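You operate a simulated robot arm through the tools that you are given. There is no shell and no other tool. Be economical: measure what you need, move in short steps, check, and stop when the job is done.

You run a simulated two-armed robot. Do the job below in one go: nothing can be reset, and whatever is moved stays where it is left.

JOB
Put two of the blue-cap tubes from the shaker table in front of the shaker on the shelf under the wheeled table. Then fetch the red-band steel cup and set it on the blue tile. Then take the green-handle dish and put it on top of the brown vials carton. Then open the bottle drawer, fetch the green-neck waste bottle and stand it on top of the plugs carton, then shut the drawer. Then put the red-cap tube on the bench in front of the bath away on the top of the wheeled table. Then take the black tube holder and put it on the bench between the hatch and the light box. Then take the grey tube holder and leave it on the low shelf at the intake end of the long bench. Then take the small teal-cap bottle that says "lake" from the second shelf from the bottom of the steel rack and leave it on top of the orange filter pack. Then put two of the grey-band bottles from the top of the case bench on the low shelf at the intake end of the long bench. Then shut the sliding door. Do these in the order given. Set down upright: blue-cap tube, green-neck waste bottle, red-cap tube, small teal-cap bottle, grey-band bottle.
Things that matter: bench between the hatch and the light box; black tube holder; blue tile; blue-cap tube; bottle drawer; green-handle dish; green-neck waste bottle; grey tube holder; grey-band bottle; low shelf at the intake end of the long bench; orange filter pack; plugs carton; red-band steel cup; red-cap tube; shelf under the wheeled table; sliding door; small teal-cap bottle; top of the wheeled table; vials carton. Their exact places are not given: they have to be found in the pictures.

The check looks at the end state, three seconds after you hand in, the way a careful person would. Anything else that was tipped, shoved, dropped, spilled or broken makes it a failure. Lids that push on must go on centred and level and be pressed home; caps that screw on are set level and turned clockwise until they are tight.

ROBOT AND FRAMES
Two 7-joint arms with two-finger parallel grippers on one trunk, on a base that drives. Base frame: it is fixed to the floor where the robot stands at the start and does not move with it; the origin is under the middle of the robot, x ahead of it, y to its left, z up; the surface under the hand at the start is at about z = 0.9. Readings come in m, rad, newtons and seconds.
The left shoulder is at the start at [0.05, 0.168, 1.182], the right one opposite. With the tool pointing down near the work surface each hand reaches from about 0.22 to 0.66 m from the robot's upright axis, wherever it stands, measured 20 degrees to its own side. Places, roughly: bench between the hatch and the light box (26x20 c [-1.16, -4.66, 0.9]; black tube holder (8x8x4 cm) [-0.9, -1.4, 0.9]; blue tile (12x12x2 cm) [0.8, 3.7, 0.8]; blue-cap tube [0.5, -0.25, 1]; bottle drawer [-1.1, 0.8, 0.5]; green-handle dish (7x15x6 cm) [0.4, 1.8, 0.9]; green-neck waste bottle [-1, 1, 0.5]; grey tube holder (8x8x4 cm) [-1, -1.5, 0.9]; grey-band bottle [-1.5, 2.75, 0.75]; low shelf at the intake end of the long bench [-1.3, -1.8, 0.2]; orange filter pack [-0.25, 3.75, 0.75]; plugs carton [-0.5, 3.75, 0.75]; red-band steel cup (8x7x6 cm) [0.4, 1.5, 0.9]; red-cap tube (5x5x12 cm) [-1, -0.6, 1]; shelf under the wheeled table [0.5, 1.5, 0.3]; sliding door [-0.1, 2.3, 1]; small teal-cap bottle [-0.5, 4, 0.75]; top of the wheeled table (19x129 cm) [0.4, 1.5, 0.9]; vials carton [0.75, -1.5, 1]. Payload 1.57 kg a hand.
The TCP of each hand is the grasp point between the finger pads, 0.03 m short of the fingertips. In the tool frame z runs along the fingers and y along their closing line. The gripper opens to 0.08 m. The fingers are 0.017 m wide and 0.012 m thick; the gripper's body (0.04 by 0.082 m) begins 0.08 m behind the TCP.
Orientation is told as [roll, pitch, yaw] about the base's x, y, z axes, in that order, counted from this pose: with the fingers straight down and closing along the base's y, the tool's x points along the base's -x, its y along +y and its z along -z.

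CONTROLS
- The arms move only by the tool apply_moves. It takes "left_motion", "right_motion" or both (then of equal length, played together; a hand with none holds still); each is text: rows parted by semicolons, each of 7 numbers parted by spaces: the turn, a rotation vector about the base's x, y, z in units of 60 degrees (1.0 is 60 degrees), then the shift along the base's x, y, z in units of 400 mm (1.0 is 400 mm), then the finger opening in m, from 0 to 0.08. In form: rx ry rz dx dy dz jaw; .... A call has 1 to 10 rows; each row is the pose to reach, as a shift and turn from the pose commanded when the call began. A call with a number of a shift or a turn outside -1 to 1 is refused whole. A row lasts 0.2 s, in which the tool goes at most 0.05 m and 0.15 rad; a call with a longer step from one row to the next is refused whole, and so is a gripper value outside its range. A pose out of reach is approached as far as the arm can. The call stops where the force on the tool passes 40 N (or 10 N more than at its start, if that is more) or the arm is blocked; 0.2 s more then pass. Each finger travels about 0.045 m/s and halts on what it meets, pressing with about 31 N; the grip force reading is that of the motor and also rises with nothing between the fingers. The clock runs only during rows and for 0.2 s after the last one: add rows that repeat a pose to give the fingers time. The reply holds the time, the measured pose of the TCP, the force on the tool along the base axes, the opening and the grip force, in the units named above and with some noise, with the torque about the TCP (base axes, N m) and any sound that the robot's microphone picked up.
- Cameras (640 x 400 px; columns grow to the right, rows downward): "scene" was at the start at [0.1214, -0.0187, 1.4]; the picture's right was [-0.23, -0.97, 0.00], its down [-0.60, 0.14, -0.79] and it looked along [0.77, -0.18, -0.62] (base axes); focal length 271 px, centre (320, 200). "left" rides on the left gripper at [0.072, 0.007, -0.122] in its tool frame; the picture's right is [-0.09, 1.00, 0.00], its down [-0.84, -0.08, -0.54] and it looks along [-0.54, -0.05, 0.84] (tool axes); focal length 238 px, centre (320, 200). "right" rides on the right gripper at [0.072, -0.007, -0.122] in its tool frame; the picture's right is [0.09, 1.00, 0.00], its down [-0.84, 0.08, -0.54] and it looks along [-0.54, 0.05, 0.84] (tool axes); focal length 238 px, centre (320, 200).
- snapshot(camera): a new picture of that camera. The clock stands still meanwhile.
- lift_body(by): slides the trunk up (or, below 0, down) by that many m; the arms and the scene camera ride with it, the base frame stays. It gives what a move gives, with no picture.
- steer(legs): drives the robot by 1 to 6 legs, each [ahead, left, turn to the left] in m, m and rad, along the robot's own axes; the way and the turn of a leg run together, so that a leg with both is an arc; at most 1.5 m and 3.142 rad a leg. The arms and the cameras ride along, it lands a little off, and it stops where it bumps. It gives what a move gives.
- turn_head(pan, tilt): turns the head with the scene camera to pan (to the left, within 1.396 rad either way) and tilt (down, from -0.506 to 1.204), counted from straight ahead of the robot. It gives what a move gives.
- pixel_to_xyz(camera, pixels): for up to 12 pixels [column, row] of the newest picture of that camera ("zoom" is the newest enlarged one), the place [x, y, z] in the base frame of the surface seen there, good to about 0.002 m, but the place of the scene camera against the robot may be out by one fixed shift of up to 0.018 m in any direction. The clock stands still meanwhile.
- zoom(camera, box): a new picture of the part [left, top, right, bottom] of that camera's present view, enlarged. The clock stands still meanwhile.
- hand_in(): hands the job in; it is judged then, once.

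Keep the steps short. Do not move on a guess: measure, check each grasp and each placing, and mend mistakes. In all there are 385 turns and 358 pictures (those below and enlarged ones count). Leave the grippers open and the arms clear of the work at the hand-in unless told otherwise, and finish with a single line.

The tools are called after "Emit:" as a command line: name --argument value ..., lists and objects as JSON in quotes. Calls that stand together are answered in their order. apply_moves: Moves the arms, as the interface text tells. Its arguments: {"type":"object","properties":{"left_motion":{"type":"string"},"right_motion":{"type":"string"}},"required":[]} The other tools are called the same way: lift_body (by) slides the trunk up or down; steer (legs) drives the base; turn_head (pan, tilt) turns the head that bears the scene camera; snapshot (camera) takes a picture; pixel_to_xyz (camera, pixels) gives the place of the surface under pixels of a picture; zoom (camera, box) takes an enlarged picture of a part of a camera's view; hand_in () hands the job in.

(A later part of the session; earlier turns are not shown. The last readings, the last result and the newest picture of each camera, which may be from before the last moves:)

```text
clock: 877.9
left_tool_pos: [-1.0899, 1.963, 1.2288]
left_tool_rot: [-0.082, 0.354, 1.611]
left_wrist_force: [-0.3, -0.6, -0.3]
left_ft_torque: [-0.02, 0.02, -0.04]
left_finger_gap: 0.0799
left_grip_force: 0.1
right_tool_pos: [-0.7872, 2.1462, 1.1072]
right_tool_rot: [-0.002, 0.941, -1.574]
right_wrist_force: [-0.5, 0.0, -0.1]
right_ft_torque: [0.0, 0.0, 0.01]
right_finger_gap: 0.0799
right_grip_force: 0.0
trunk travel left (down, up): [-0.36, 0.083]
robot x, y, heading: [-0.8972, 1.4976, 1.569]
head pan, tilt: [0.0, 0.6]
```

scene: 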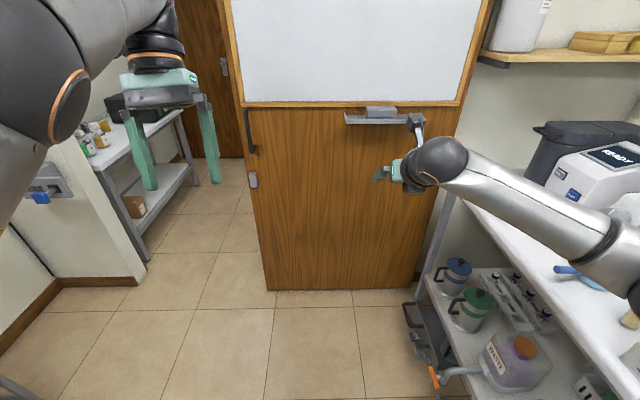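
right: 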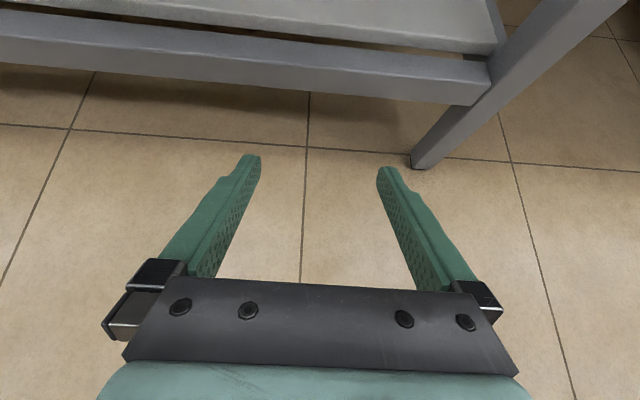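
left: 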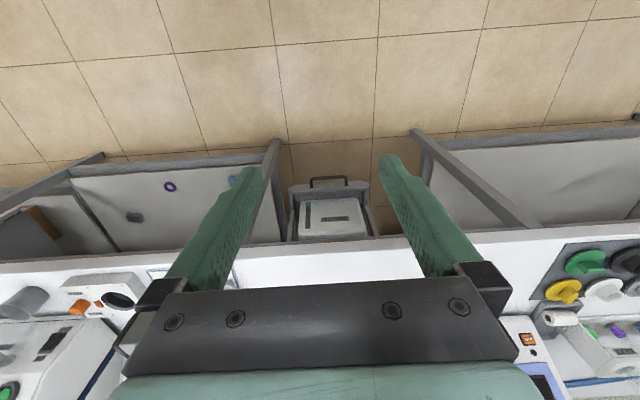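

Emit:
snapshot --camera "scene"

Emit:
pixel_to_xyz --camera "scene" --pixels '[[620, 250], [590, 230], [630, 220], [40, 60], [470, 200]]'

```text
114 pictures are left
```

scene: 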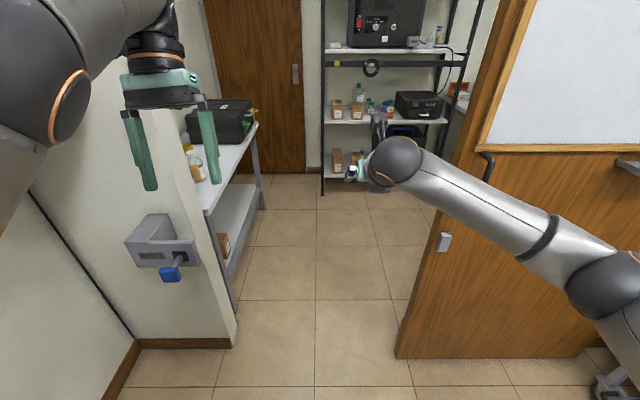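

```text
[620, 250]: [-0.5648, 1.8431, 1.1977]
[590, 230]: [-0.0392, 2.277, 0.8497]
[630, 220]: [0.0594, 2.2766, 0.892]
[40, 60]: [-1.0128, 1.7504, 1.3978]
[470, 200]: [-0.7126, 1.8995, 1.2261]
```

The right elbow is too wide by a little. Extend the right arm further and shift left 6 cm.

Emit:
apply_moves --right_motion "0 0 0 0 0.06 0 0.08; 0 0 0 0 0.12 0 0.08; 0 0 0 0 0.18 0 0.08; 0 0 0 0 0.22 0 0.08; 0 0 0 0 0.22 0 0.08"

Emit:
steer --legs '[[0, 0.06, 0]]'

Emit:
snapshot --camera "scene"

Emit:
pixel_to_xyz --camera "scene" --pixels '[[620, 250], [600, 240], [560, 240], [540, 220], [580, 260], [625, 230], [635, 300]]'

```text
clock: 879.1
left_tool_pos: [-1.0898, 1.9632, 1.2278]
left_tool_rot: [-0.082, 0.353, 1.611]
left_wrist_force: [0.2, 0.8, 0.0]
left_ft_torque: [-0.01, 0.01, -0.03]
left_finger_gap: 0.08
left_grip_force: 0.2
right_tool_pos: [-0.7874, 2.2334, 1.1049]
right_tool_rot: [-0.005, 0.94, -1.574]
right_wrist_force: [0.9, 0.1, -0.7]
right_ft_torque: [0.0, 0.01, -0.04]
right_finger_gap: 0.0801
right_grip_force: 0.1
trunk travel left (down, up): [-0.36, 0.083]
robot x, y, heading: [-0.9003, 1.497, 1.565]
head pan, tilt: [0.0, 0.6]
```

```text
clock: 880.3
left_tool_pos: [-1.15, 1.9623, 1.2285]
left_tool_rot: [-0.082, 0.353, 1.612]
left_wrist_force: [-0.2, -1.2, 0.0]
left_ft_torque: [0.0, -0.01, -0.02]
left_finger_gap: 0.08
left_grip_force: 0.0
right_tool_pos: [-0.8478, 2.2335, 1.1055]
right_tool_rot: [-0.002, 0.942, -1.573]
right_wrist_force: [0.2, -0.3, -0.4]
right_ft_torque: [-0.01, -0.01, -0.03]
right_finger_gap: 0.0802
right_grip_force: 0.0
trunk travel left (down, up): [-0.36, 0.083]
robot x, y, heading: [-0.9555, 1.495, 1.57]
head pan, tilt: [0.0, 0.6]
```

```text
113 pictures are left
```

scene: 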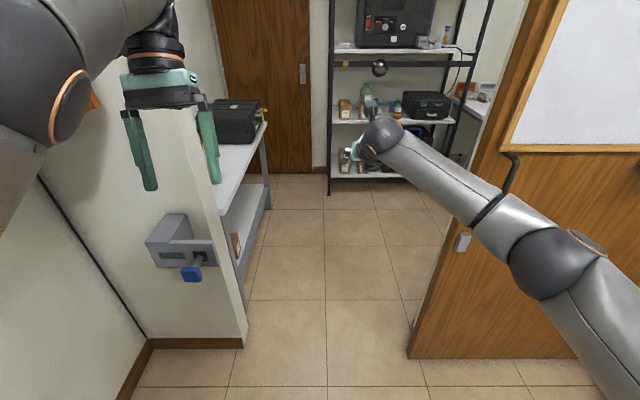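

```text
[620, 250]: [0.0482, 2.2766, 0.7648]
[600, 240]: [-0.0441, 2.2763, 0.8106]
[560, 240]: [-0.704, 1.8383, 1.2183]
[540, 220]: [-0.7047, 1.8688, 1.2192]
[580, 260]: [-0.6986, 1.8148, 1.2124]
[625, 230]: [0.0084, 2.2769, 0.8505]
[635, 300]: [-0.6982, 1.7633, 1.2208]
```

Good clearance now. Go through.

Emit:
steer --legs '[[1.28, 0, 0]]'

```text
clock: 886.6
left_tool_pos: [-1.125, 3.226, 1.2289]
left_tool_rot: [-0.083, 0.351, 1.591]
left_wrist_force: [0.5, 0.2, 0.1]
left_ft_torque: [0.0, -0.03, -0.01]
left_finger_gap: 0.0798
left_grip_force: 0.0
right_tool_pos: [-0.8175, 3.4902, 1.106]
right_tool_rot: [-0.004, 0.942, -1.592]
right_wrist_force: [-0.4, 1.2, 1.3]
right_ft_torque: [0.02, -0.02, 0.03]
right_finger_gap: 0.08
right_grip_force: 0.1
trunk travel left (down, up): [-0.36, 0.083]
robot x, y, heading: [-0.9417, 2.7573, 1.544]
head pan, tilt: [0.0, 0.6]
```

Shift right, turn to the bench, lower the trunk.

Emit:
steer --legs '[[0, -0.45, 0.02], [0, 0, 1.575]]'

Emit:
lift_body --by -0.26

Emit:
steer --legs '[[0.08, 0.0, 0]]'

Emit:
snapshot --camera "right"

```text
clock: 895.0
left_tool_pos: [-0.954, 2.5538, 1.2286]
left_tool_rot: [-0.083, 0.352, -3.09]
left_wrist_force: [0.2, -0.1, 0.6]
left_ft_torque: [-0.01, 0.01, 0.02]
left_finger_gap: 0.0801
left_grip_force: 0.1
right_tool_pos: [-1.2285, 2.8524, 1.1054]
right_tool_rot: [-0.004, 0.941, 0.011]
right_wrist_force: [-0.6, -0.3, 0.1]
right_ft_torque: [0.01, 0.02, 0.0]
right_finger_gap: 0.0798
right_grip_force: 0.0
trunk travel left (down, up): [-0.36, 0.083]
robot x, y, heading: [-0.4902, 2.7525, -3.134]
head pan, tilt: [0.0, 0.6]
```

```text
clock: 897.6
left_tool_pos: [-0.9544, 2.555, 0.9684]
left_tool_rot: [-0.082, 0.353, -3.091]
left_wrist_force: [-0.1, -0.3, 0.3]
left_ft_torque: [0.02, -0.01, 0.01]
left_finger_gap: 0.08
left_grip_force: 0.1
right_tool_pos: [-1.2286, 2.8529, 0.8456]
right_tool_rot: [-0.004, 0.942, 0.011]
right_wrist_force: [-0.4, -0.6, 0.9]
right_ft_torque: [0.01, -0.03, 0.03]
right_finger_gap: 0.0802
right_grip_force: 0.1
trunk travel left (down, up): [-0.1, 0.343]
robot x, y, heading: [-0.4939, 2.7546, -3.135]
head pan, tilt: [0.0, 0.6]
```

```text
clock: 898.7
left_tool_pos: [-1.0307, 2.554, 0.9683]
left_tool_rot: [-0.083, 0.353, -3.09]
left_wrist_force: [0.7, 0.3, 0.0]
left_ft_torque: [0.03, 0.02, -0.02]
left_finger_gap: 0.0802
left_grip_force: 0.1
right_tool_pos: [-1.3048, 2.8535, 0.8451]
right_tool_rot: [-0.003, 0.94, 0.009]
right_wrist_force: [0.5, -0.1, 0.1]
right_ft_torque: [-0.03, 0.04, 0.04]
right_finger_gap: 0.0801
right_grip_force: 0.1
trunk travel left (down, up): [-0.1, 0.343]
robot x, y, heading: [-0.5642, 2.7529, -3.13]
head pan, tilt: [0.0, 0.6]
```

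```text
112 pictures are left
```

right: 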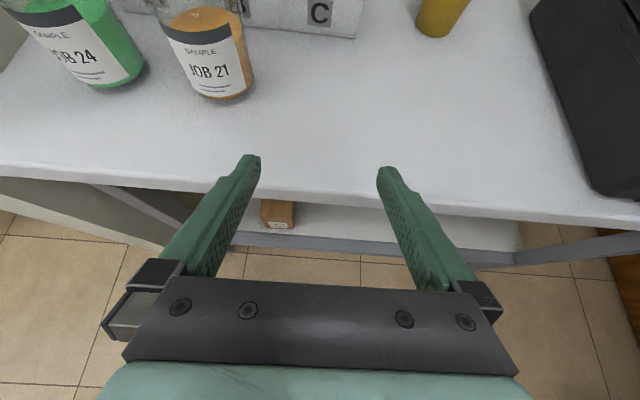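

Move the hand inward and lower, then shift the robot left 4.5 cm; then measure.

Emit:
apply_moves --right_motion "0 0 0 0.06 -0.04 -0.02 0.08; 0 0 0 0.12 -0.08 -0.04 0.08; 0 0 0 0.18 -0.12 -0.06 0.08; 0 0 0 0.2 -0.15 -0.075 0.08; 0 0 0 0.2 -0.15 -0.075 0.08"

Emit:
steer --legs '[[0.08, 0.047, -0.01]]'

Emit:
snapshot --camera "right"

```text
clock: 899.9
left_tool_pos: [-1.0305, 2.5541, 0.9675]
left_tool_rot: [-0.082, 0.353, -3.091]
left_wrist_force: [0.1, 0.1, -0.4]
left_ft_torque: [-0.04, 0.01, 0.0]
left_finger_gap: 0.08
left_grip_force: 0.1
right_tool_pos: [-1.225, 2.7927, 0.8164]
right_tool_rot: [-0.002, 0.94, 0.006]
right_wrist_force: [-0.3, -0.3, 0.1]
right_ft_torque: [0.0, 0.01, 0.0]
right_finger_gap: 0.08
right_grip_force: 0.1
trunk travel left (down, up): [-0.1, 0.343]
robot x, y, heading: [-0.5637, 2.7488, -3.135]
head pan, tilt: [0.0, 0.6]
```

```text
clock: 901.0
left_tool_pos: [-1.1123, 2.5121, 0.9683]
left_tool_rot: [-0.082, 0.352, -3.101]
left_wrist_force: [-0.4, -0.3, 0.4]
left_ft_torque: [0.0, -0.03, 0.0]
left_finger_gap: 0.0801
left_grip_force: 0.1
right_tool_pos: [-1.3052, 2.752, 0.816]
right_tool_rot: [-0.003, 0.94, -0.003]
right_wrist_force: [0.0, 0.1, 0.1]
right_ft_torque: [0.0, -0.03, 0.0]
right_finger_gap: 0.0798
right_grip_force: 0.1
trunk travel left (down, up): [-0.1, 0.343]
robot x, y, heading: [-0.6479, 2.7063, 3.141]
head pan, tilt: [0.0, 0.6]
```

```text
111 pictures are left
```

right: 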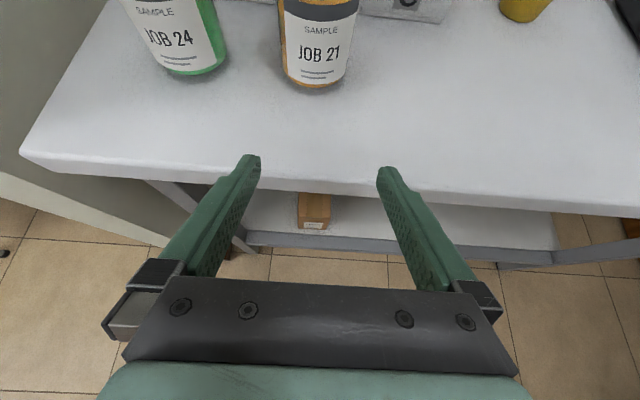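

Emit:
pixel_to_xyz --camera "right" --pixels '[[317, 55], [285, 50], [350, 55], [317, 30], [314, 86], [210, 60], [300, 130]]'

```text
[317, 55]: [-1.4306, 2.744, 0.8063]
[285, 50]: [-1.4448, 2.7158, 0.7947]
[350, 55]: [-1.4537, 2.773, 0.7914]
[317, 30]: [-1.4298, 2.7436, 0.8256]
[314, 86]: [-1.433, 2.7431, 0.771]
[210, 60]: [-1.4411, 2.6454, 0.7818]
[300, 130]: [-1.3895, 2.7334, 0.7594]
```

JOB 21 axis (−1.464, 2.744). Drive 0.08 closer and advance the hand.

Emit:
steer --legs '[[0.06, 0, 0]]'

Emit:
apply_moves --right_motion "0 0 0 -0.06 -0.02 0 0.08; 0 0 0 -0.12 -0.02 0 0.08; 0 0 0 -0.18 -0.02 0 0.08; 0 0 0 -0.23 -0.02 0 0.08; 0 0 0 -0.23 -0.02 0 0.08"

Emit:
snapshot --camera "right"

```text
clock: 902.0
left_tool_pos: [-1.1715, 2.5114, 0.9677]
left_tool_rot: [-0.08, 0.352, -3.099]
left_wrist_force: [0.3, 0.2, 0.9]
left_ft_torque: [-0.01, 0.01, -0.01]
left_finger_gap: 0.0803
left_grip_force: 0.1
right_tool_pos: [-1.3659, 2.752, 0.816]
right_tool_rot: [-0.002, 0.941, -0.001]
right_wrist_force: [0.3, -0.4, 0.0]
right_ft_torque: [0.0, 0.02, 0.01]
right_finger_gap: 0.0798
right_grip_force: 0.1
trunk travel left (down, up): [-0.1, 0.343]
robot x, y, heading: [-0.707, 2.7073, 3.145]
head pan, tilt: [0.0, 0.6]
```

```text
clock: 903.2
left_tool_pos: [-1.1722, 2.5112, 0.9678]
left_tool_rot: [-0.083, 0.354, -3.1]
left_wrist_force: [-0.5, -0.1, -0.8]
left_ft_torque: [-0.01, -0.02, -0.02]
left_finger_gap: 0.0799
left_grip_force: 0.0
right_tool_pos: [-1.4573, 2.7421, 0.8174]
right_tool_rot: [-0.002, 0.939, 0.0]
right_wrist_force: [1.1, 0.1, 0.0]
right_ft_torque: [-0.02, 0.01, -0.03]
right_finger_gap: 0.0801
right_grip_force: 0.1
trunk travel left (down, up): [-0.1, 0.343]
robot x, y, heading: [-0.705, 2.7065, 3.142]
head pan, tilt: [0.0, 0.6]
```

```text
110 pictures are left
```

right: 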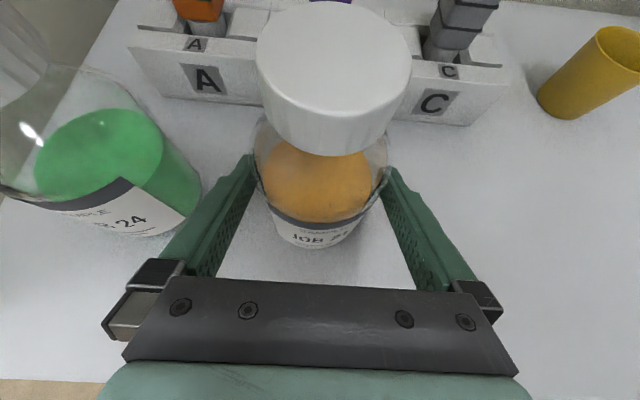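

Raise 18 mm for a higher grip (helps at the low shelf), advance 5 mm, and close.

Emit:
apply_moves --right_motion "0 0 0 -0.01 0 0.045 0.08; 0 0 0 -0.014 0 0.045 0.08; 0 0 0 -0.014 0 0.045 0.06; 0 0 0 -0.014 0 0.045 0.04; 0 0 0 -0.014 0 0.045 0.04; 0 0 0 -0.014 0 0.045 0.04"

Emit:
apply_moves --right_motion "0 0 0 0 0 0.06 0.04; 0 0 0 0 0 0.14 0.04; 0 0 0 0.03 0.02 0.22 0.04; 0 0 0 0.08 0.04 0.26 0.04; 0 0 0 0.15 0.04 0.26 0.04"

Emit:
snapshot --camera "right"

```text
clock: 904.6
left_tool_pos: [-1.1717, 2.5119, 0.9694]
left_tool_rot: [-0.082, 0.353, -3.1]
left_wrist_force: [0.1, -1.2, 0.1]
left_ft_torque: [-0.01, 0.01, 0.01]
left_finger_gap: 0.0797
left_grip_force: 0.0
right_tool_pos: [-1.4629, 2.743, 0.8351]
right_tool_rot: [-0.002, 0.941, -0.001]
right_wrist_force: [-0.4, -1.2, 0.6]
right_ft_torque: [0.0, 0.02, 0.02]
right_finger_gap: 0.0683
right_grip_force: 30.9
trunk travel left (down, up): [-0.1, 0.343]
robot x, y, heading: [-0.7051, 2.7029, 3.143]
head pan, tilt: [0.0, 0.6]
```

```text
clock: 905.8
left_tool_pos: [-1.1728, 2.5112, 0.9691]
left_tool_rot: [-0.082, 0.352, -3.099]
left_wrist_force: [-0.3, 0.4, 0.3]
left_ft_torque: [0.01, 0.0, 0.03]
left_finger_gap: 0.0802
left_grip_force: 0.2
right_tool_pos: [-1.4029, 2.759, 0.9367]
right_tool_rot: [-0.003, 0.94, -0.001]
right_wrist_force: [0.3, -0.7, -4.5]
right_ft_torque: [0.03, 0.0, -0.01]
right_finger_gap: 0.0682
right_grip_force: 30.6
trunk travel left (down, up): [-0.1, 0.343]
robot x, y, heading: [-0.7082, 2.7009, 3.149]
head pan, tilt: [0.0, 0.6]
```

```text
109 pictures are left
```

right: 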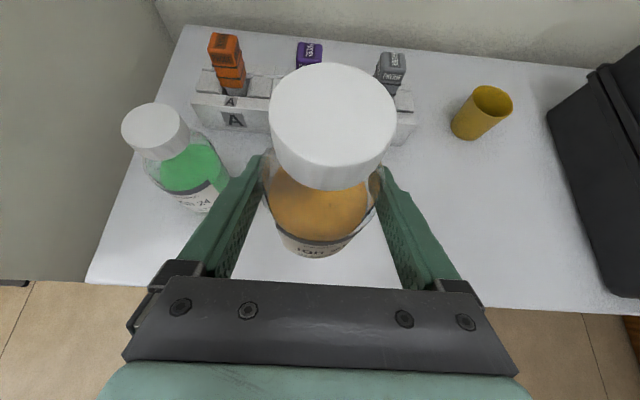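

Held. Back off, raise the trunk, and turn to +y.

Emit:
steer --legs '[[-0.22, 0, -0.005]]'

Emit:
lift_body --by 0.22

Emit:
steer --legs '[[0, -0.05, 0], [0, 0, -1.572]]'

Emit:
turn_head --pan -0.6 --tilt 0.6

Emit:
snapshot --camera "scene"

```text
clock: 907.4
left_tool_pos: [-1.0183, 2.5238, 0.9685]
left_tool_rot: [-0.083, 0.354, -3.116]
left_wrist_force: [0.4, -0.3, -0.9]
left_ft_torque: [0.04, 0.04, -0.01]
left_finger_gap: 0.0798
left_grip_force: 0.1
right_tool_pos: [-1.2454, 2.7749, 0.9342]
right_tool_rot: [0.001, 0.934, -0.017]
right_wrist_force: [0.8, -0.6, -3.6]
right_ft_torque: [0.02, -0.02, 0.02]
right_finger_gap: 0.0682
right_grip_force: 31.3
trunk travel left (down, up): [-0.1, 0.343]
robot x, y, heading: [-0.5472, 2.7123, 3.126]
head pan, tilt: [0.0, 0.6]
stopped in leg 1: the robot was blocked; the commanded pose is now the measured one
```

```text
clock: 909.7
left_tool_pos: [-1.0193, 2.5251, 1.1875]
left_tool_rot: [-0.083, 0.355, -3.117]
left_wrist_force: [0.5, 0.2, -0.2]
left_ft_torque: [0.0, -0.03, 0.0]
left_finger_gap: 0.0798
left_grip_force: 0.1
right_tool_pos: [-1.2455, 2.7766, 1.1552]
right_tool_rot: [0.0, 0.935, -0.018]
right_wrist_force: [-0.4, 0.6, -3.9]
right_ft_torque: [0.01, -0.03, -0.01]
right_finger_gap: 0.0683
right_grip_force: 30.4
trunk travel left (down, up): [-0.32, 0.123]
robot x, y, heading: [-0.5479, 2.7083, 3.126]
head pan, tilt: [0.0, 0.6]
```

```text
clock: 914.7
left_tool_pos: [-0.7347, 3.2287, 1.1885]
left_tool_rot: [-0.083, 0.355, 1.596]
left_wrist_force: [0.3, -0.1, -0.4]
left_ft_torque: [-0.02, 0.0, 0.03]
left_finger_gap: 0.08
left_grip_force: 0.1
right_tool_pos: [-0.484, 3.4577, 1.1559]
right_tool_rot: [0.0, 0.935, -1.586]
right_wrist_force: [0.7, -0.2, -4.3]
right_ft_torque: [-0.04, -0.04, 0.01]
right_finger_gap: 0.0684
right_grip_force: 31.3
trunk travel left (down, up): [-0.32, 0.123]
robot x, y, heading: [-0.5465, 2.7606, 1.557]
head pan, tilt: [0.0, 0.6]
```

```text
clock: 915.7
left_tool_pos: [-0.735, 3.2291, 1.1883]
left_tool_rot: [-0.084, 0.355, 1.599]
left_wrist_force: [-0.1, 0.4, 0.3]
left_ft_torque: [0.03, 0.0, 0.01]
left_finger_gap: 0.0801
left_grip_force: 0.1
right_tool_pos: [-0.484, 3.4568, 1.1553]
right_tool_rot: [-0.001, 0.936, -1.586]
right_wrist_force: [0.6, 1.0, -4.8]
right_ft_torque: [0.0, -0.01, 0.0]
right_finger_gap: 0.0684
right_grip_force: 31.3
trunk travel left (down, up): [-0.32, 0.123]
robot x, y, heading: [-0.5501, 2.7621, 1.556]
head pan, tilt: [-0.6, 0.6]
```

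```text
108 pictures are left
```

scene: 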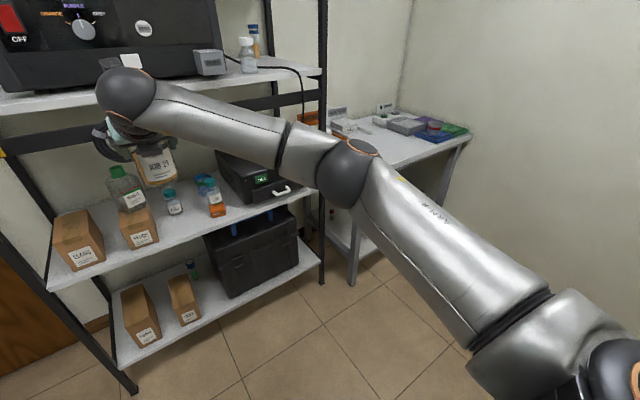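

Emit:
pixel_to_xyz --camera "scene" --pixels '[[345, 180], [370, 200], [420, 260], [520, 320]]'

Emit:
steer --legs '[[0, 0.39, 0.015], [-0.62, 0, 0], [-0.6, 0, 0]]'

```text
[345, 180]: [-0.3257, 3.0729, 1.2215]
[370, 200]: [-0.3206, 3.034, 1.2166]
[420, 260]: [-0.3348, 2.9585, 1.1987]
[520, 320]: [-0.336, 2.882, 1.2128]
```

```text
clock: 925.7
left_tool_pos: [-1.14, 2.0276, 1.1884]
left_tool_rot: [-0.082, 0.353, 1.61]
left_wrist_force: [-0.3, 0.2, 0.3]
left_ft_torque: [0.01, 0.03, -0.01]
left_finger_gap: 0.0803
left_grip_force: 0.1
right_tool_pos: [-0.8923, 2.2564, 1.1556]
right_tool_rot: [-0.002, 0.936, -1.575]
right_wrist_force: [0.3, 0.5, -4.3]
right_ft_torque: [-0.01, -0.02, 0.03]
right_finger_gap: 0.0681
right_grip_force: 30.6
trunk travel left (down, up): [-0.32, 0.123]
robot x, y, heading: [-0.9472, 1.5618, 1.569]
head pan, tilt: [-0.6, 0.6]
```

Emit:
steer --legs '[[-0.09, 0, 0], [0, -0.25, 0], [-0.2, -0.2, 0], [-0.6, -0.15, 0]]'

Emit:
steer --legs '[[-1.4, 0, 0], [-1.2, -0.2, 0], [0, 0, 1.571]]'

Emit:
turn_head --pan 0.0 --tilt 0.8

Emit:
snapshot --camera "scene"

```text
clock: 926.9
left_tool_pos: [-1.1399, 1.953, 1.1885]
left_tool_rot: [-0.081, 0.355, 1.616]
left_wrist_force: [-0.1, 0.3, -0.6]
left_ft_torque: [0.02, -0.01, 0.0]
left_finger_gap: 0.0799
left_grip_force: 0.1
right_tool_pos: [-0.8933, 2.183, 1.153]
right_tool_rot: [0.002, 0.935, -1.564]
right_wrist_force: [-0.3, 0.0, -4.5]
right_ft_torque: [0.03, -0.02, -0.01]
right_finger_gap: 0.0682
right_grip_force: 30.9
trunk travel left (down, up): [-0.32, 0.123]
robot x, y, heading: [-0.946, 1.4858, 1.571]
head pan, tilt: [-0.6, 0.6]
stopped in leg 1: the robot was blocked; the commanded pose is now the measured one
```

```text
clock: 927.6
left_tool_pos: [-1.1395, 1.9517, 1.1885]
left_tool_rot: [-0.081, 0.356, 1.617]
left_wrist_force: [-0.4, 1.1, 0.2]
left_ft_torque: [-0.01, 0.01, 0.01]
left_finger_gap: 0.0801
left_grip_force: 0.0
right_tool_pos: [-0.8925, 2.1841, 1.1518]
right_tool_rot: [0.006, 0.93, -1.566]
right_wrist_force: [-0.2, 0.0, -4.7]
right_ft_torque: [0.0, -0.02, 0.0]
right_finger_gap: 0.0683
right_grip_force: 31.8
trunk travel left (down, up): [-0.32, 0.123]
robot x, y, heading: [-0.9483, 1.4869, 1.575]
head pan, tilt: [-0.6, 0.6]
stopped in leg 1: the robot was blocked; the commanded pose is now the measured one
```

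```text
clock: 928.6
left_tool_pos: [-1.1383, 1.9524, 1.1896]
left_tool_rot: [-0.08, 0.353, 1.616]
left_wrist_force: [0.0, -0.1, 0.0]
left_ft_torque: [0.01, 0.01, 0.0]
left_finger_gap: 0.08
left_grip_force: 0.0
right_tool_pos: [-0.8924, 2.1832, 1.1541]
right_tool_rot: [0.003, 0.934, -1.567]
right_wrist_force: [0.4, 0.6, -3.8]
right_ft_torque: [-0.03, -0.03, 0.0]
right_finger_gap: 0.0682
right_grip_force: 30.8
trunk travel left (down, up): [-0.32, 0.123]
robot x, y, heading: [-0.9428, 1.4881, 1.574]
head pan, tilt: [0.0, 0.799]
```

```text
107 pictures are left
```

scene: 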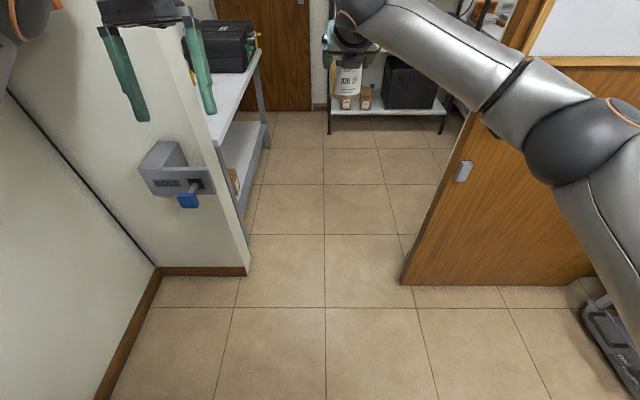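

Blocked by the bench corner; go right first, then back.

Emit:
steer --legs '[[0.01, -0.28, 0], [-0.25, -0.2, 0], [-0.6, -0.1, 0]]'

```text
clock: 936.6
left_tool_pos: [-0.5651, 1.1235, 1.1889]
left_tool_rot: [-0.081, 0.354, 1.605]
left_wrist_force: [0.2, 0.0, -0.4]
left_ft_torque: [0.02, -0.01, 0.0]
left_finger_gap: 0.0802
left_grip_force: 0.0
right_tool_pos: [-0.3155, 1.352, 1.1549]
right_tool_rot: [0.003, 0.934, -1.578]
right_wrist_force: [0.0, 0.3, -3.6]
right_ft_torque: [0.0, -0.03, -0.01]
right_finger_gap: 0.0683
right_grip_force: 31.4
trunk travel left (down, up): [-0.32, 0.123]
robot x, y, heading: [-0.3741, 0.6542, 1.564]
head pan, tilt: [0.0, 0.799]
```

Emit:
steer --legs '[[-1.4, 0, 0.006], [-1.38, -0.22, 0], [0, 0, 1.571]]'

Emit:
snapshot --camera "scene"

```text
clock: 953.9
left_tool_pos: [-0.5751, -2.3055, 1.1891]
left_tool_rot: [-0.08, 0.355, -3.033]
left_wrist_force: [0.3, 0.2, 0.1]
left_ft_torque: [-0.02, -0.01, 0.0]
left_finger_gap: 0.0796
left_grip_force: 0.2
right_tool_pos: [-0.8228, -2.0714, 1.1547]
right_tool_rot: [0.004, 0.93, 0.067]
right_wrist_force: [0.6, -0.7, -3.8]
right_ft_torque: [0.01, -0.04, -0.01]
right_finger_gap: 0.068
right_grip_force: 31.2
trunk travel left (down, up): [-0.32, 0.123]
robot x, y, heading: [-0.1273, -2.0806, -3.072]
head pan, tilt: [0.0, 0.799]
```

```text
106 pictures are left
```

scene: 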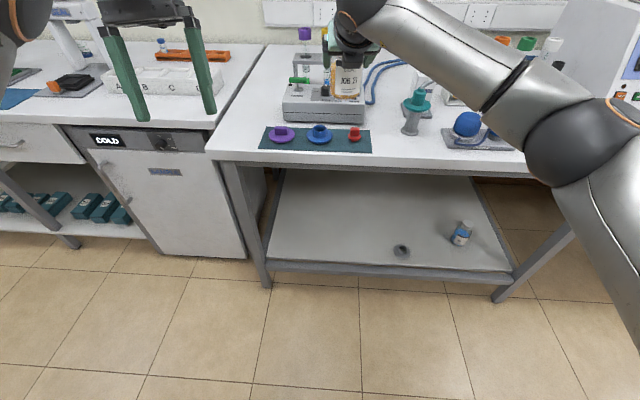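

Align heading, and reposition; raise the left hand.

Emit:
steer --legs '[[-0.08, 0.07, -0.07]]'

Emit:
apply_moves --left_motion "0 0 0 0.04 0 0.06 0.08; 0 0 0 0.08 0 0.12 0.08; 0 0 0 0.12 0 0.18 0.08; 0 0 0 0.16 0 0.24 0.08; 0 0 0 0.16 0 0.28 0.08" --right_motion "0 0 0 0.02 0.06 -0.02 0.04; 0 0 0 0.04 0.12 -0.04 0.04; 0 0 0 0.06 0.18 -0.06 0.04; 0 0 0 0.08 0.25 -0.08 0.04; 0 0 0 0.08 0.3 -0.08 0.04"

Emit:
lift_body --by -0.32

```text
clock: 955.2
left_tool_pos: [-0.5067, -2.3405, 1.1889]
left_tool_rot: [-0.08, 0.354, -3.103]
left_wrist_force: [0.9, 0.8, 0.6]
left_ft_torque: [-0.01, 0.01, 0.0]
left_finger_gap: 0.08
left_grip_force: 0.0
right_tool_pos: [-0.736, -2.0911, 1.154]
right_tool_rot: [0.003, 0.934, -0.001]
right_wrist_force: [-0.5, -1.1, -3.7]
right_ft_torque: [0.04, 0.01, -0.03]
right_finger_gap: 0.0685
right_grip_force: 31.0
trunk travel left (down, up): [-0.32, 0.123]
robot x, y, heading: [-0.0428, -2.1457, 3.136]
head pan, tilt: [0.0, 0.799]
```

```text
clock: 956.4
left_tool_pos: [-0.4271, -2.354, 1.2308]
left_tool_rot: [-0.082, 0.36, -3.102]
left_wrist_force: [0.7, -0.8, 0.0]
left_ft_torque: [-0.05, -0.01, 0.02]
left_finger_gap: 0.08
left_grip_force: 0.0
left hand out of reach, approached as far as the arm can: row 1, 2, 3, 4, 5
right_tool_pos: [-0.7042, -1.9694, 1.1197]
right_tool_rot: [0.004, 0.931, -0.001]
right_wrist_force: [0.5, 0.5, -4.7]
right_ft_torque: [-0.03, -0.04, 0.02]
right_finger_gap: 0.0682
right_grip_force: 31.3
trunk travel left (down, up): [-0.32, 0.123]
robot x, y, heading: [-0.0372, -2.1441, 3.135]
head pan, tilt: [0.0, 0.799]
```

```text
clock: 959.5
left_tool_pos: [-0.427, -2.3528, 0.9143]
left_tool_rot: [-0.079, 0.356, -3.101]
left_wrist_force: [-0.4, 0.5, 0.0]
left_ft_torque: [-0.01, 0.0, -0.02]
left_finger_gap: 0.0798
left_grip_force: 0.2
right_tool_pos: [-0.7045, -1.9696, 0.8003]
right_tool_rot: [0.004, 0.931, -0.001]
right_wrist_force: [-1.2, -0.8, -4.4]
right_ft_torque: [-0.02, 0.01, 0.02]
right_finger_gap: 0.0681
right_grip_force: 30.9
trunk travel left (down, up): [0.0, 0.443]
robot x, y, heading: [-0.0402, -2.1453, 3.143]
head pan, tilt: [0.0, 0.799]
```

Lower the right arm 0.4 m, then a bit more.

Emit:
apply_moves --right_motion "0 0 0 0 0 -0.1 0.04; 0 0 0 0 0 -0.2 0.04; 0 0 0 0 0 -0.3 0.04; 0 0 0 0 0 -0.4 0.04; 0 0 0 0 0 -0.5 0.04; 0 0 0 0 0 -0.6 0.04; 0 0 0 0 0 -0.7 0.04; 0 0 0 0 0 -0.8 0.04; 0 0 0 0 0 -0.9 0.04; 0 0 0 0 0 -1.0 0.04"

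Emit:
apply_moves --right_motion "0 0 0 0.01 0 -0.04 0.04; 0 0 0 0.02 0 -0.08 0.04; 0 0 0 0.03 0 -0.12 0.04; 0 0 0 0.03 0 -0.12 0.04"

```text
clock: 961.7
left_tool_pos: [-0.4252, -2.3526, 0.9154]
left_tool_rot: [-0.082, 0.352, -3.103]
left_wrist_force: [-0.3, -0.9, 1.0]
left_ft_torque: [0.0, 0.01, 0.0]
left_finger_gap: 0.0801
left_grip_force: 0.1
right_tool_pos: [-0.705, -1.9704, 0.4223]
right_tool_rot: [0.001, 0.928, -0.001]
right_wrist_force: [0.5, -0.2, -4.1]
right_ft_torque: [0.01, -0.02, 0.03]
right_finger_gap: 0.0678
right_grip_force: 31.3
right hand out of reach, approached as far as the arm can: row 10
trunk travel left (down, up): [0.0, 0.443]
robot x, y, heading: [-0.0409, -2.15, 3.137]
head pan, tilt: [0.0, 0.799]
```

```text
clock: 962.7
left_tool_pos: [-0.4265, -2.3526, 0.9154]
left_tool_rot: [-0.082, 0.351, -3.101]
left_wrist_force: [-0.9, 0.3, -0.9]
left_ft_torque: [0.01, -0.03, 0.0]
left_finger_gap: 0.0799
left_grip_force: 0.0
right_tool_pos: [-0.7037, -1.9706, 0.4213]
right_tool_rot: [0.005, 0.928, 0.001]
right_wrist_force: [-0.3, 0.0, -3.9]
right_ft_torque: [0.0, -0.02, 0.01]
right_finger_gap: 0.0684
right_grip_force: 31.2
right hand out of reach, approached as far as the arm can: row 1, 2, 3, 4
trunk travel left (down, up): [0.0, 0.443]
robot x, y, heading: [-0.0414, -2.1493, 3.133]
head pan, tilt: [0.0, 0.799]
```

Pull in while lowering.

Emit:
apply_moves --right_motion "0 0 0 0.04 -0.02 -0.01 0.04; 0 0 0 0.08 -0.04 -0.04 0.04; 0 0 0 0.1 -0.06 -0.09 0.04; 0 0 0 0.12 -0.08 -0.14 0.04; 0 0 0 0.13 -0.1 -0.18 0.04; 0 0 0 0.13 -0.12 -0.2 0.04; 0 0 0 0.13 -0.12 -0.2 0.04"

```text
clock: 964.3
left_tool_pos: [-0.4261, -2.3534, 0.9151]
left_tool_rot: [-0.081, 0.353, -3.101]
left_wrist_force: [0.9, -0.3, -0.1]
left_ft_torque: [0.03, -0.03, 0.0]
left_finger_gap: 0.0798
left_grip_force: 0.2
right_tool_pos: [-0.649, -2.0485, 0.3553]
right_tool_rot: [0.003, 0.929, -0.002]
right_wrist_force: [-0.1, -0.3, -3.8]
right_ft_torque: [0.01, 0.01, 0.01]
right_finger_gap: 0.0681
right_grip_force: 30.8
right hand out of reach, approached as far as the arm can: row 1, 2, 3, 4, 5, 6, 7
trunk travel left (down, up): [0.0, 0.443]
robot x, y, heading: [-0.0375, -2.1492, 3.137]
head pan, tilt: [0.0, 0.799]
```

z 0.355 (bottle bottom ≈0.28). Drive forward over the shelf 0.38.

Emit:
steer --legs '[[0.39, 0, 0]]'

Emit:
apply_moves --right_motion "0 0 0 0.02 0 -0.015 0.04; 0 0 0 0.035 0 -0.03 0.04; 0 0 0 0.045 0 -0.045 0.04; 0 0 0 0.05 0 -0.055 0.04"

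Emit:
snapshot --camera "right"

```text
clock: 966.8
left_tool_pos: [-0.8251, -2.3512, 0.9147]
left_tool_rot: [-0.082, 0.353, -3.105]
left_wrist_force: [0.5, -0.4, 0.4]
left_ft_torque: [-0.01, 0.0, -0.01]
left_finger_gap: 0.0798
left_grip_force: 0.0
right_tool_pos: [-1.0475, -2.0443, 0.3553]
right_tool_rot: [0.005, 0.929, -0.005]
right_wrist_force: [-0.1, 0.9, -3.5]
right_ft_torque: [0.01, -0.04, 0.03]
right_finger_gap: 0.0682
right_grip_force: 31.1
trunk travel left (down, up): [0.0, 0.443]
robot x, y, heading: [-0.4384, -2.1406, 3.134]
head pan, tilt: [0.0, 0.799]
```

```text
clock: 967.8
left_tool_pos: [-0.8257, -2.3508, 0.9145]
left_tool_rot: [-0.08, 0.354, -3.105]
left_wrist_force: [0.2, -0.7, -0.1]
left_ft_torque: [0.0, 0.01, 0.01]
left_finger_gap: 0.0799
left_grip_force: 0.2
right_tool_pos: [-1.0336, -2.0539, 0.3363]
right_tool_rot: [0.013, 0.925, -0.006]
right_wrist_force: [-0.5, -0.5, -4.5]
right_ft_torque: [0.01, -0.03, 0.0]
right_finger_gap: 0.0681
right_grip_force: 31.0
right hand out of reach, approached as far as the arm can: row 2, 3, 4
trunk travel left (down, up): [0.0, 0.443]
robot x, y, heading: [-0.4349, -2.1464, 3.135]
head pan, tilt: [0.0, 0.799]
```

```text
105 pictures are left
```

right: 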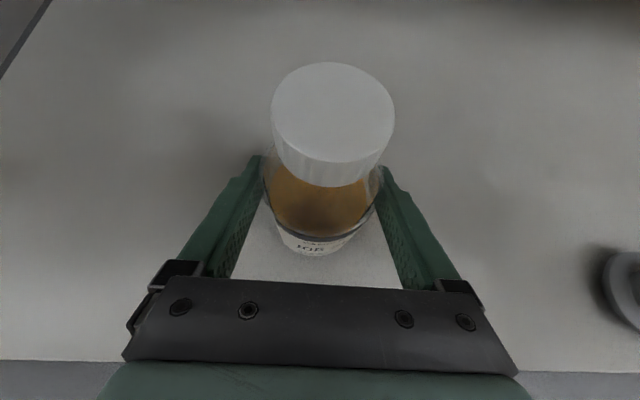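

Emit:
apply_moves --right_motion "0 0 0 0.015 0 -0.012 0.04; 0 0 0 0.03 0 -0.02 0.04; 0 0 0 0.035 0 -0.026 0.04; 0 0 0 0.04 0 -0.03 0.04"

```text
clock: 968.8
left_tool_pos: [-0.8256, -2.3514, 0.9153]
left_tool_rot: [-0.08, 0.353, -3.105]
left_wrist_force: [-0.5, 0.9, 0.8]
left_ft_torque: [0.0, 0.0, -0.01]
left_finger_gap: 0.0799
left_grip_force: 0.1
right_tool_pos: [-1.0267, -2.062, 0.3274]
right_tool_rot: [0.014, 0.924, -0.007]
right_wrist_force: [0.7, 0.4, -1.6]
right_ft_torque: [-0.04, 0.0, -0.01]
right_finger_gap: 0.068
right_grip_force: 30.9
right hand out of reach, approached as far as the arm can: row 1, 2, 3, 4
trunk travel left (down, up): [0.0, 0.443]
robot x, y, heading: [-0.4418, -2.1493, 3.132]
head pan, tilt: [0.0, 0.799]
```

Emit:
apply_moves --right_motion "0 0 0 0.005 0 -0.005 0.04; 0 0 0 0.01 0 -0.008 0.04; 0 0 0 0.01 0 -0.012 0.04"

```text
clock: 969.6
left_tool_pos: [-0.8235, -2.3507, 0.9145]
left_tool_rot: [-0.082, 0.351, -3.106]
left_wrist_force: [-0.7, 0.5, 0.2]
left_ft_torque: [-0.04, 0.01, -0.01]
left_finger_gap: 0.08
left_grip_force: 0.1
right_tool_pos: [-1.0269, -2.0649, 0.3254]
right_tool_rot: [0.014, 0.933, -0.004]
right_wrist_force: [5.3, 4.0, 17.7]
right_ft_torque: [-0.01, 0.09, -0.01]
right_finger_gap: 0.0684
right_grip_force: 31.2
right hand out of reach, approached as far as the arm can: row 2, 3
trunk travel left (down, up): [0.0, 0.443]
robot x, y, heading: [-0.4398, -2.1425, 3.133]
head pan, tilt: [0.0, 0.799]
```

Firm contact; orientation matches the pick. Open slowly, then drive back.

Emit:
apply_moves --right_motion "0 0 0 0 0 0 0.069; 0 0 0 0 0 0 0.071; 0 0 0 0 0 0 0.074; 0 0 0 0 0 0 0.078; 0 0 0 0 0 0 0.08; 0 0 0 0 0 0 0.08"

Emit:
steer --legs '[[-0.4, 0, 0]]'

Emit:
snapshot --camera "scene"

Emit:
zoom --camera "scene" --box '[260, 150, 540, 330]'

```text
clock: 971.0
left_tool_pos: [-0.8251, -2.3499, 0.9146]
left_tool_rot: [-0.08, 0.355, -3.104]
left_wrist_force: [0.4, 0.3, -0.8]
left_ft_torque: [-0.01, -0.01, -0.01]
left_finger_gap: 0.0799
left_grip_force: 0.1
right_tool_pos: [-1.0257, -2.065, 0.3232]
right_tool_rot: [0.013, 0.926, -0.005]
right_wrist_force: [0.2, 0.5, -0.4]
right_ft_torque: [-0.01, 0.0, -0.04]
right_finger_gap: 0.08
right_grip_force: 0.1
trunk travel left (down, up): [0.0, 0.443]
robot x, y, heading: [-0.4387, -2.1448, 3.136]
head pan, tilt: [0.0, 0.799]
```

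```text
clock: 973.5
left_tool_pos: [-0.4299, -2.3524, 0.914]
left_tool_rot: [-0.08, 0.355, -3.104]
left_wrist_force: [0.2, -1.0, -0.6]
left_ft_torque: [0.04, -0.03, 0.02]
left_finger_gap: 0.0801
left_grip_force: 0.0
right_tool_pos: [-0.6311, -2.0682, 0.3229]
right_tool_rot: [0.012, 0.926, -0.004]
right_wrist_force: [-0.5, -0.4, -0.5]
right_ft_torque: [0.03, 0.03, -0.03]
right_finger_gap: 0.0802
right_grip_force: 0.1
trunk travel left (down, up): [0.0, 0.443]
robot x, y, heading: [-0.0457, -2.1525, 3.138]
head pan, tilt: [0.0, 0.799]
```

```text
104 pictures are left
```

scene: 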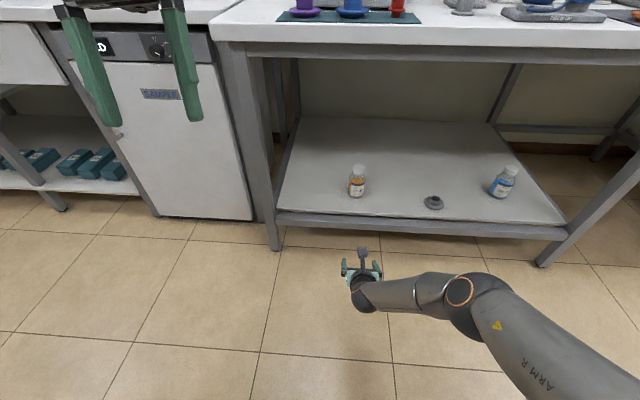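

```text
2.22 times, centred on (400, 240) of scene
```

zoom: 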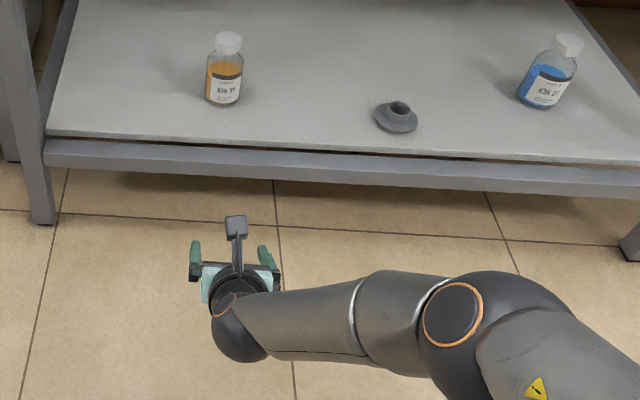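

Both grey-band bottles stand on the low shelf. Now recover: raise the trunk, then raise the right arm gently.

Emit:
lift_body --by 0.36

Emit:
apply_moves --right_motion "0 0 0 -0.03 0.03 0.05 0.06; 0 0 0 -0.05 0.06 0.12 0.03; 0 0 0 -0.05 0.08 0.2 0"

```text
clock: 977.0
left_tool_pos: [-0.4296, -2.3532, 1.2738]
left_tool_rot: [-0.081, 0.355, -3.103]
left_wrist_force: [-0.2, -0.5, -0.4]
left_ft_torque: [-0.02, -0.02, 0.03]
left_finger_gap: 0.0797
left_grip_force: 0.0
right_tool_pos: [-0.6312, -2.0679, 0.6836]
right_tool_rot: [0.014, 0.926, -0.002]
right_wrist_force: [0.4, -0.3, 0.8]
right_ft_torque: [-0.05, -0.03, -0.02]
right_finger_gap: 0.0801
right_grip_force: 0.2
trunk travel left (down, up): [-0.36, 0.083]
robot x, y, heading: [-0.045, -2.1446, 3.138]
head pan, tilt: [0.0, 0.799]
```

```text
clock: 977.8
left_tool_pos: [-0.43, -2.3521, 1.2735]
left_tool_rot: [-0.079, 0.356, -3.104]
left_wrist_force: [0.0, -0.1, -0.4]
left_ft_torque: [-0.03, 0.03, 0.0]
left_finger_gap: 0.0798
left_grip_force: 0.1
right_tool_pos: [-0.6485, -2.035, 0.7645]
right_tool_rot: [0.011, 0.927, -0.002]
right_wrist_force: [0.4, 0.4, 0.0]
right_ft_torque: [0.01, -0.01, -0.01]
right_finger_gap: 0.0137
right_grip_force: 0.4
trunk travel left (down, up): [-0.36, 0.083]
robot x, y, heading: [-0.0425, -2.1467, 3.142]
head pan, tilt: [0.0, 0.799]
```

Works well. Raise it further to z≈1.05.

Emit:
apply_moves --right_motion "0 0 0 0 0 0.1 0.04; 0 0 0 0 0 0.2 0.06; 0 0 0 0 0 0.3 0.06; 0 0 0 0 0 0.4 0.06; 0 0 0 0 0 0.5 0.06; 0 0 0 0 0 0.6 0.06; 0 0 0 0 0 0.7 0.06"

Emit:
steer --legs '[[0.12, 0, 0], [0, 0, -1.571], [0.1, 0.15, 0], [1.4, 0, 0], [1.4, 0, 0]]'

```text
clock: 979.4
left_tool_pos: [-0.4305, -2.3538, 1.2739]
left_tool_rot: [-0.081, 0.355, -3.102]
left_wrist_force: [0.0, 0.3, -1.0]
left_ft_torque: [-0.02, -0.01, -0.02]
left_finger_gap: 0.0801
left_grip_force: 0.0
right_tool_pos: [-0.6498, -2.0364, 1.0444]
right_tool_rot: [0.014, 0.925, 0.001]
right_wrist_force: [0.2, -0.2, -0.2]
right_ft_torque: [-0.05, -0.01, 0.03]
right_finger_gap: 0.0601
right_grip_force: 0.0
trunk travel left (down, up): [-0.36, 0.083]
robot x, y, heading: [-0.0403, -2.1466, 3.141]
head pan, tilt: [0.0, 0.799]
```

```text
clock: 999.1
left_tool_pos: [-0.5376, 1.1203, 1.2733]
left_tool_rot: [-0.081, 0.357, 1.625]
left_wrist_force: [0.2, 0.6, 0.1]
left_ft_torque: [0.0, -0.01, -0.03]
left_finger_gap: 0.08
left_grip_force: 0.2
right_tool_pos: [-0.2238, 1.3459, 1.0436]
right_tool_rot: [0.014, 0.926, -1.556]
right_wrist_force: [-0.2, -0.8, 0.8]
right_ft_torque: [0.01, -0.01, -0.01]
right_finger_gap: 0.06
right_grip_force: 0.0
trunk travel left (down, up): [-0.36, 0.083]
robot x, y, heading: [-0.3267, 0.7374, 1.583]
head pan, tilt: [0.0, 0.799]
```

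Now look at the door from here.

Emit:
turn_head --pan 0.0 --tilt 0.3

Emit:
snapshot --camera "scene"

Emit:
pixel_to_xyz --camera "scene" --pixels '[[320, 200], [300, 150], [260, 200]]'

```text
clock: 1000.1
left_tool_pos: [-0.5377, 1.1196, 1.2748]
left_tool_rot: [-0.08, 0.353, 1.625]
left_wrist_force: [-0.1, 0.6, -0.7]
left_ft_torque: [-0.01, -0.02, 0.01]
left_finger_gap: 0.0801
left_grip_force: 0.0
right_tool_pos: [-0.2235, 1.3448, 1.0431]
right_tool_rot: [0.013, 0.926, -1.557]
right_wrist_force: [0.3, -0.5, -0.2]
right_ft_torque: [0.0, 0.02, 0.0]
right_finger_gap: 0.0598
right_grip_force: 0.1
trunk travel left (down, up): [-0.36, 0.083]
robot x, y, heading: [-0.3226, 0.7397, 1.583]
head pan, tilt: [0.0, 0.3]
```

```text
102 pictures are left
```

scene: 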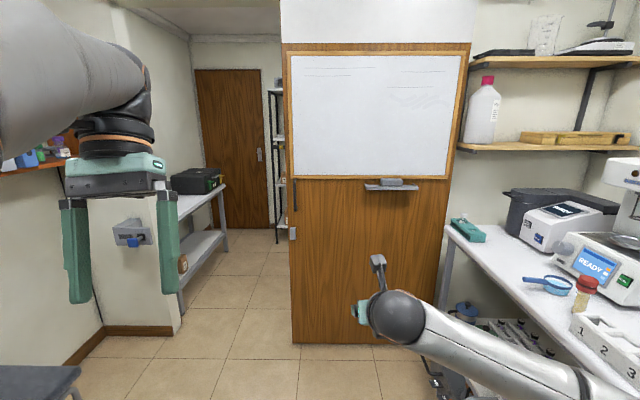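

```text
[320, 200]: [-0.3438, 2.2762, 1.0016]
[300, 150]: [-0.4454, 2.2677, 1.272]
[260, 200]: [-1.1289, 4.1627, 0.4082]
```

Emit:
zoom --camera "scene" --box '[270, 150, 460, 260]'

Emit:
pixel_to_xyz --camera "zoom" --pixels '[[82, 100], [82, 140], [82, 180], [75, 285], [70, 60], [72, 320], [400, 120], [500, 125], [330, 118], [570, 200], [420, 105]]'

```text
3.37 times, centred on (365, 205) of scene
```

zoom: 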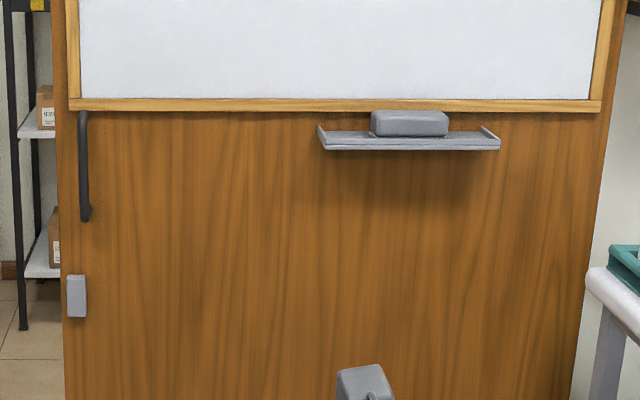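

```text
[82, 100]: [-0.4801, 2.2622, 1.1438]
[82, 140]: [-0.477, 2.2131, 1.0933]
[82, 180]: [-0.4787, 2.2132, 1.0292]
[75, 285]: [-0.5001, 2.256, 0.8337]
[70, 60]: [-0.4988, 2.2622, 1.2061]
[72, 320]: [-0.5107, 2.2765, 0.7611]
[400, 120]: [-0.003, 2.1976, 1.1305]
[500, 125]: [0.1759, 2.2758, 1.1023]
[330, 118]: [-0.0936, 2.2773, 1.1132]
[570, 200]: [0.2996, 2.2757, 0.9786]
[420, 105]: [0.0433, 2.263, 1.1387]
```

Handle bar: x≈−0.478, y≈2.213, z 0.96–1.11. I'll grip it with the right hand, robot heading ≈2.4, and slide the door by driving −x. Turn and drive to the start position.

Emit:
steer --legs '[[0, 0, 0.817]]'

Emit:
steer --legs '[[0.418, -0.782, 0]]'

Emit:
turn_head --pan -0.5 --tilt 0.5

Emit:
snapshot --camera "scene"

Emit:
snapshot --camera "right"

```text
clock: 1002.6
left_tool_pos: [-0.7486, 0.8483, 1.2736]
left_tool_rot: [-0.081, 0.356, 2.434]
left_wrist_force: [0.0, -0.2, -0.9]
left_ft_torque: [-0.04, -0.02, 0.03]
left_finger_gap: 0.08
left_grip_force: 0.0
right_tool_pos: [-0.6944, 1.2292, 1.043]
right_tool_rot: [0.014, 0.926, -0.748]
right_wrist_force: [0.0, -0.4, -0.4]
right_ft_torque: [0.04, 0.03, -0.03]
right_finger_gap: 0.0598
right_grip_force: 0.0
trunk travel left (down, up): [-0.36, 0.083]
robot x, y, heading: [-0.3268, 0.7347, 2.393]
head pan, tilt: [0.0, 0.3]
```

```text
clock: 1009.8
left_tool_pos: [-0.5311, 1.703, 1.2743]
left_tool_rot: [-0.08, 0.356, 2.446]
left_wrist_force: [-0.3, -0.2, -0.6]
left_ft_torque: [-0.02, -0.03, -0.01]
left_finger_gap: 0.08
left_grip_force: 0.1
right_tool_pos: [-0.4834, 2.0853, 1.0433]
right_tool_rot: [0.012, 0.926, -0.739]
right_wrist_force: [-0.4, -0.3, 0.6]
right_ft_torque: [-0.01, -0.03, 0.0]
right_finger_gap: 0.0601
right_grip_force: 0.0
trunk travel left (down, up): [-0.36, 0.083]
robot x, y, heading: [-0.1091, 1.5944, 2.407]
head pan, tilt: [0.0, 0.3]
```

```text
clock: 1010.8
left_tool_pos: [-0.5314, 1.7043, 1.2698]
left_tool_rot: [-0.08, 0.368, 2.446]
left_wrist_force: [-0.2, -0.5, -1.0]
left_ft_torque: [-0.05, 0.0, 0.02]
left_finger_gap: 0.08
left_grip_force: 0.2
right_tool_pos: [-0.4831, 2.0856, 1.0439]
right_tool_rot: [0.012, 0.925, -0.738]
right_wrist_force: [0.6, -0.3, 0.6]
right_ft_torque: [0.02, 0.0, 0.0]
right_finger_gap: 0.0601
right_grip_force: 0.0
trunk travel left (down, up): [-0.36, 0.083]
robot x, y, heading: [-0.1047, 1.5988, 2.404]
head pan, tilt: [-0.499, 0.499]
```

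```text
100 pictures are left
```

scene: 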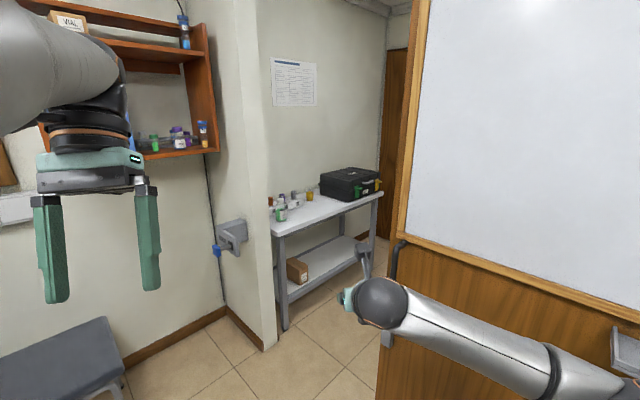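

```text
99 pictures are left
```

right: 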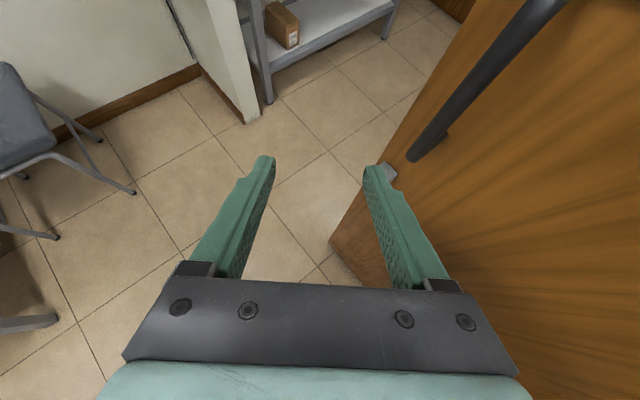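

Emit:
pixel_to_xyz --camera "right" --pixels '[[420, 150], [445, 115], [480, 75], [520, 30], [388, 172], [370, 160], [550, 5]]'

```text
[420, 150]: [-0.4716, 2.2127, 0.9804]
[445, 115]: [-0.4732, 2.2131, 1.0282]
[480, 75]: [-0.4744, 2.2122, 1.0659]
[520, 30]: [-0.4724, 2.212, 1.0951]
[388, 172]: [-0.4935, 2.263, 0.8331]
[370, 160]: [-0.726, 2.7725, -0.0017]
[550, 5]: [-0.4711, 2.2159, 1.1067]
```

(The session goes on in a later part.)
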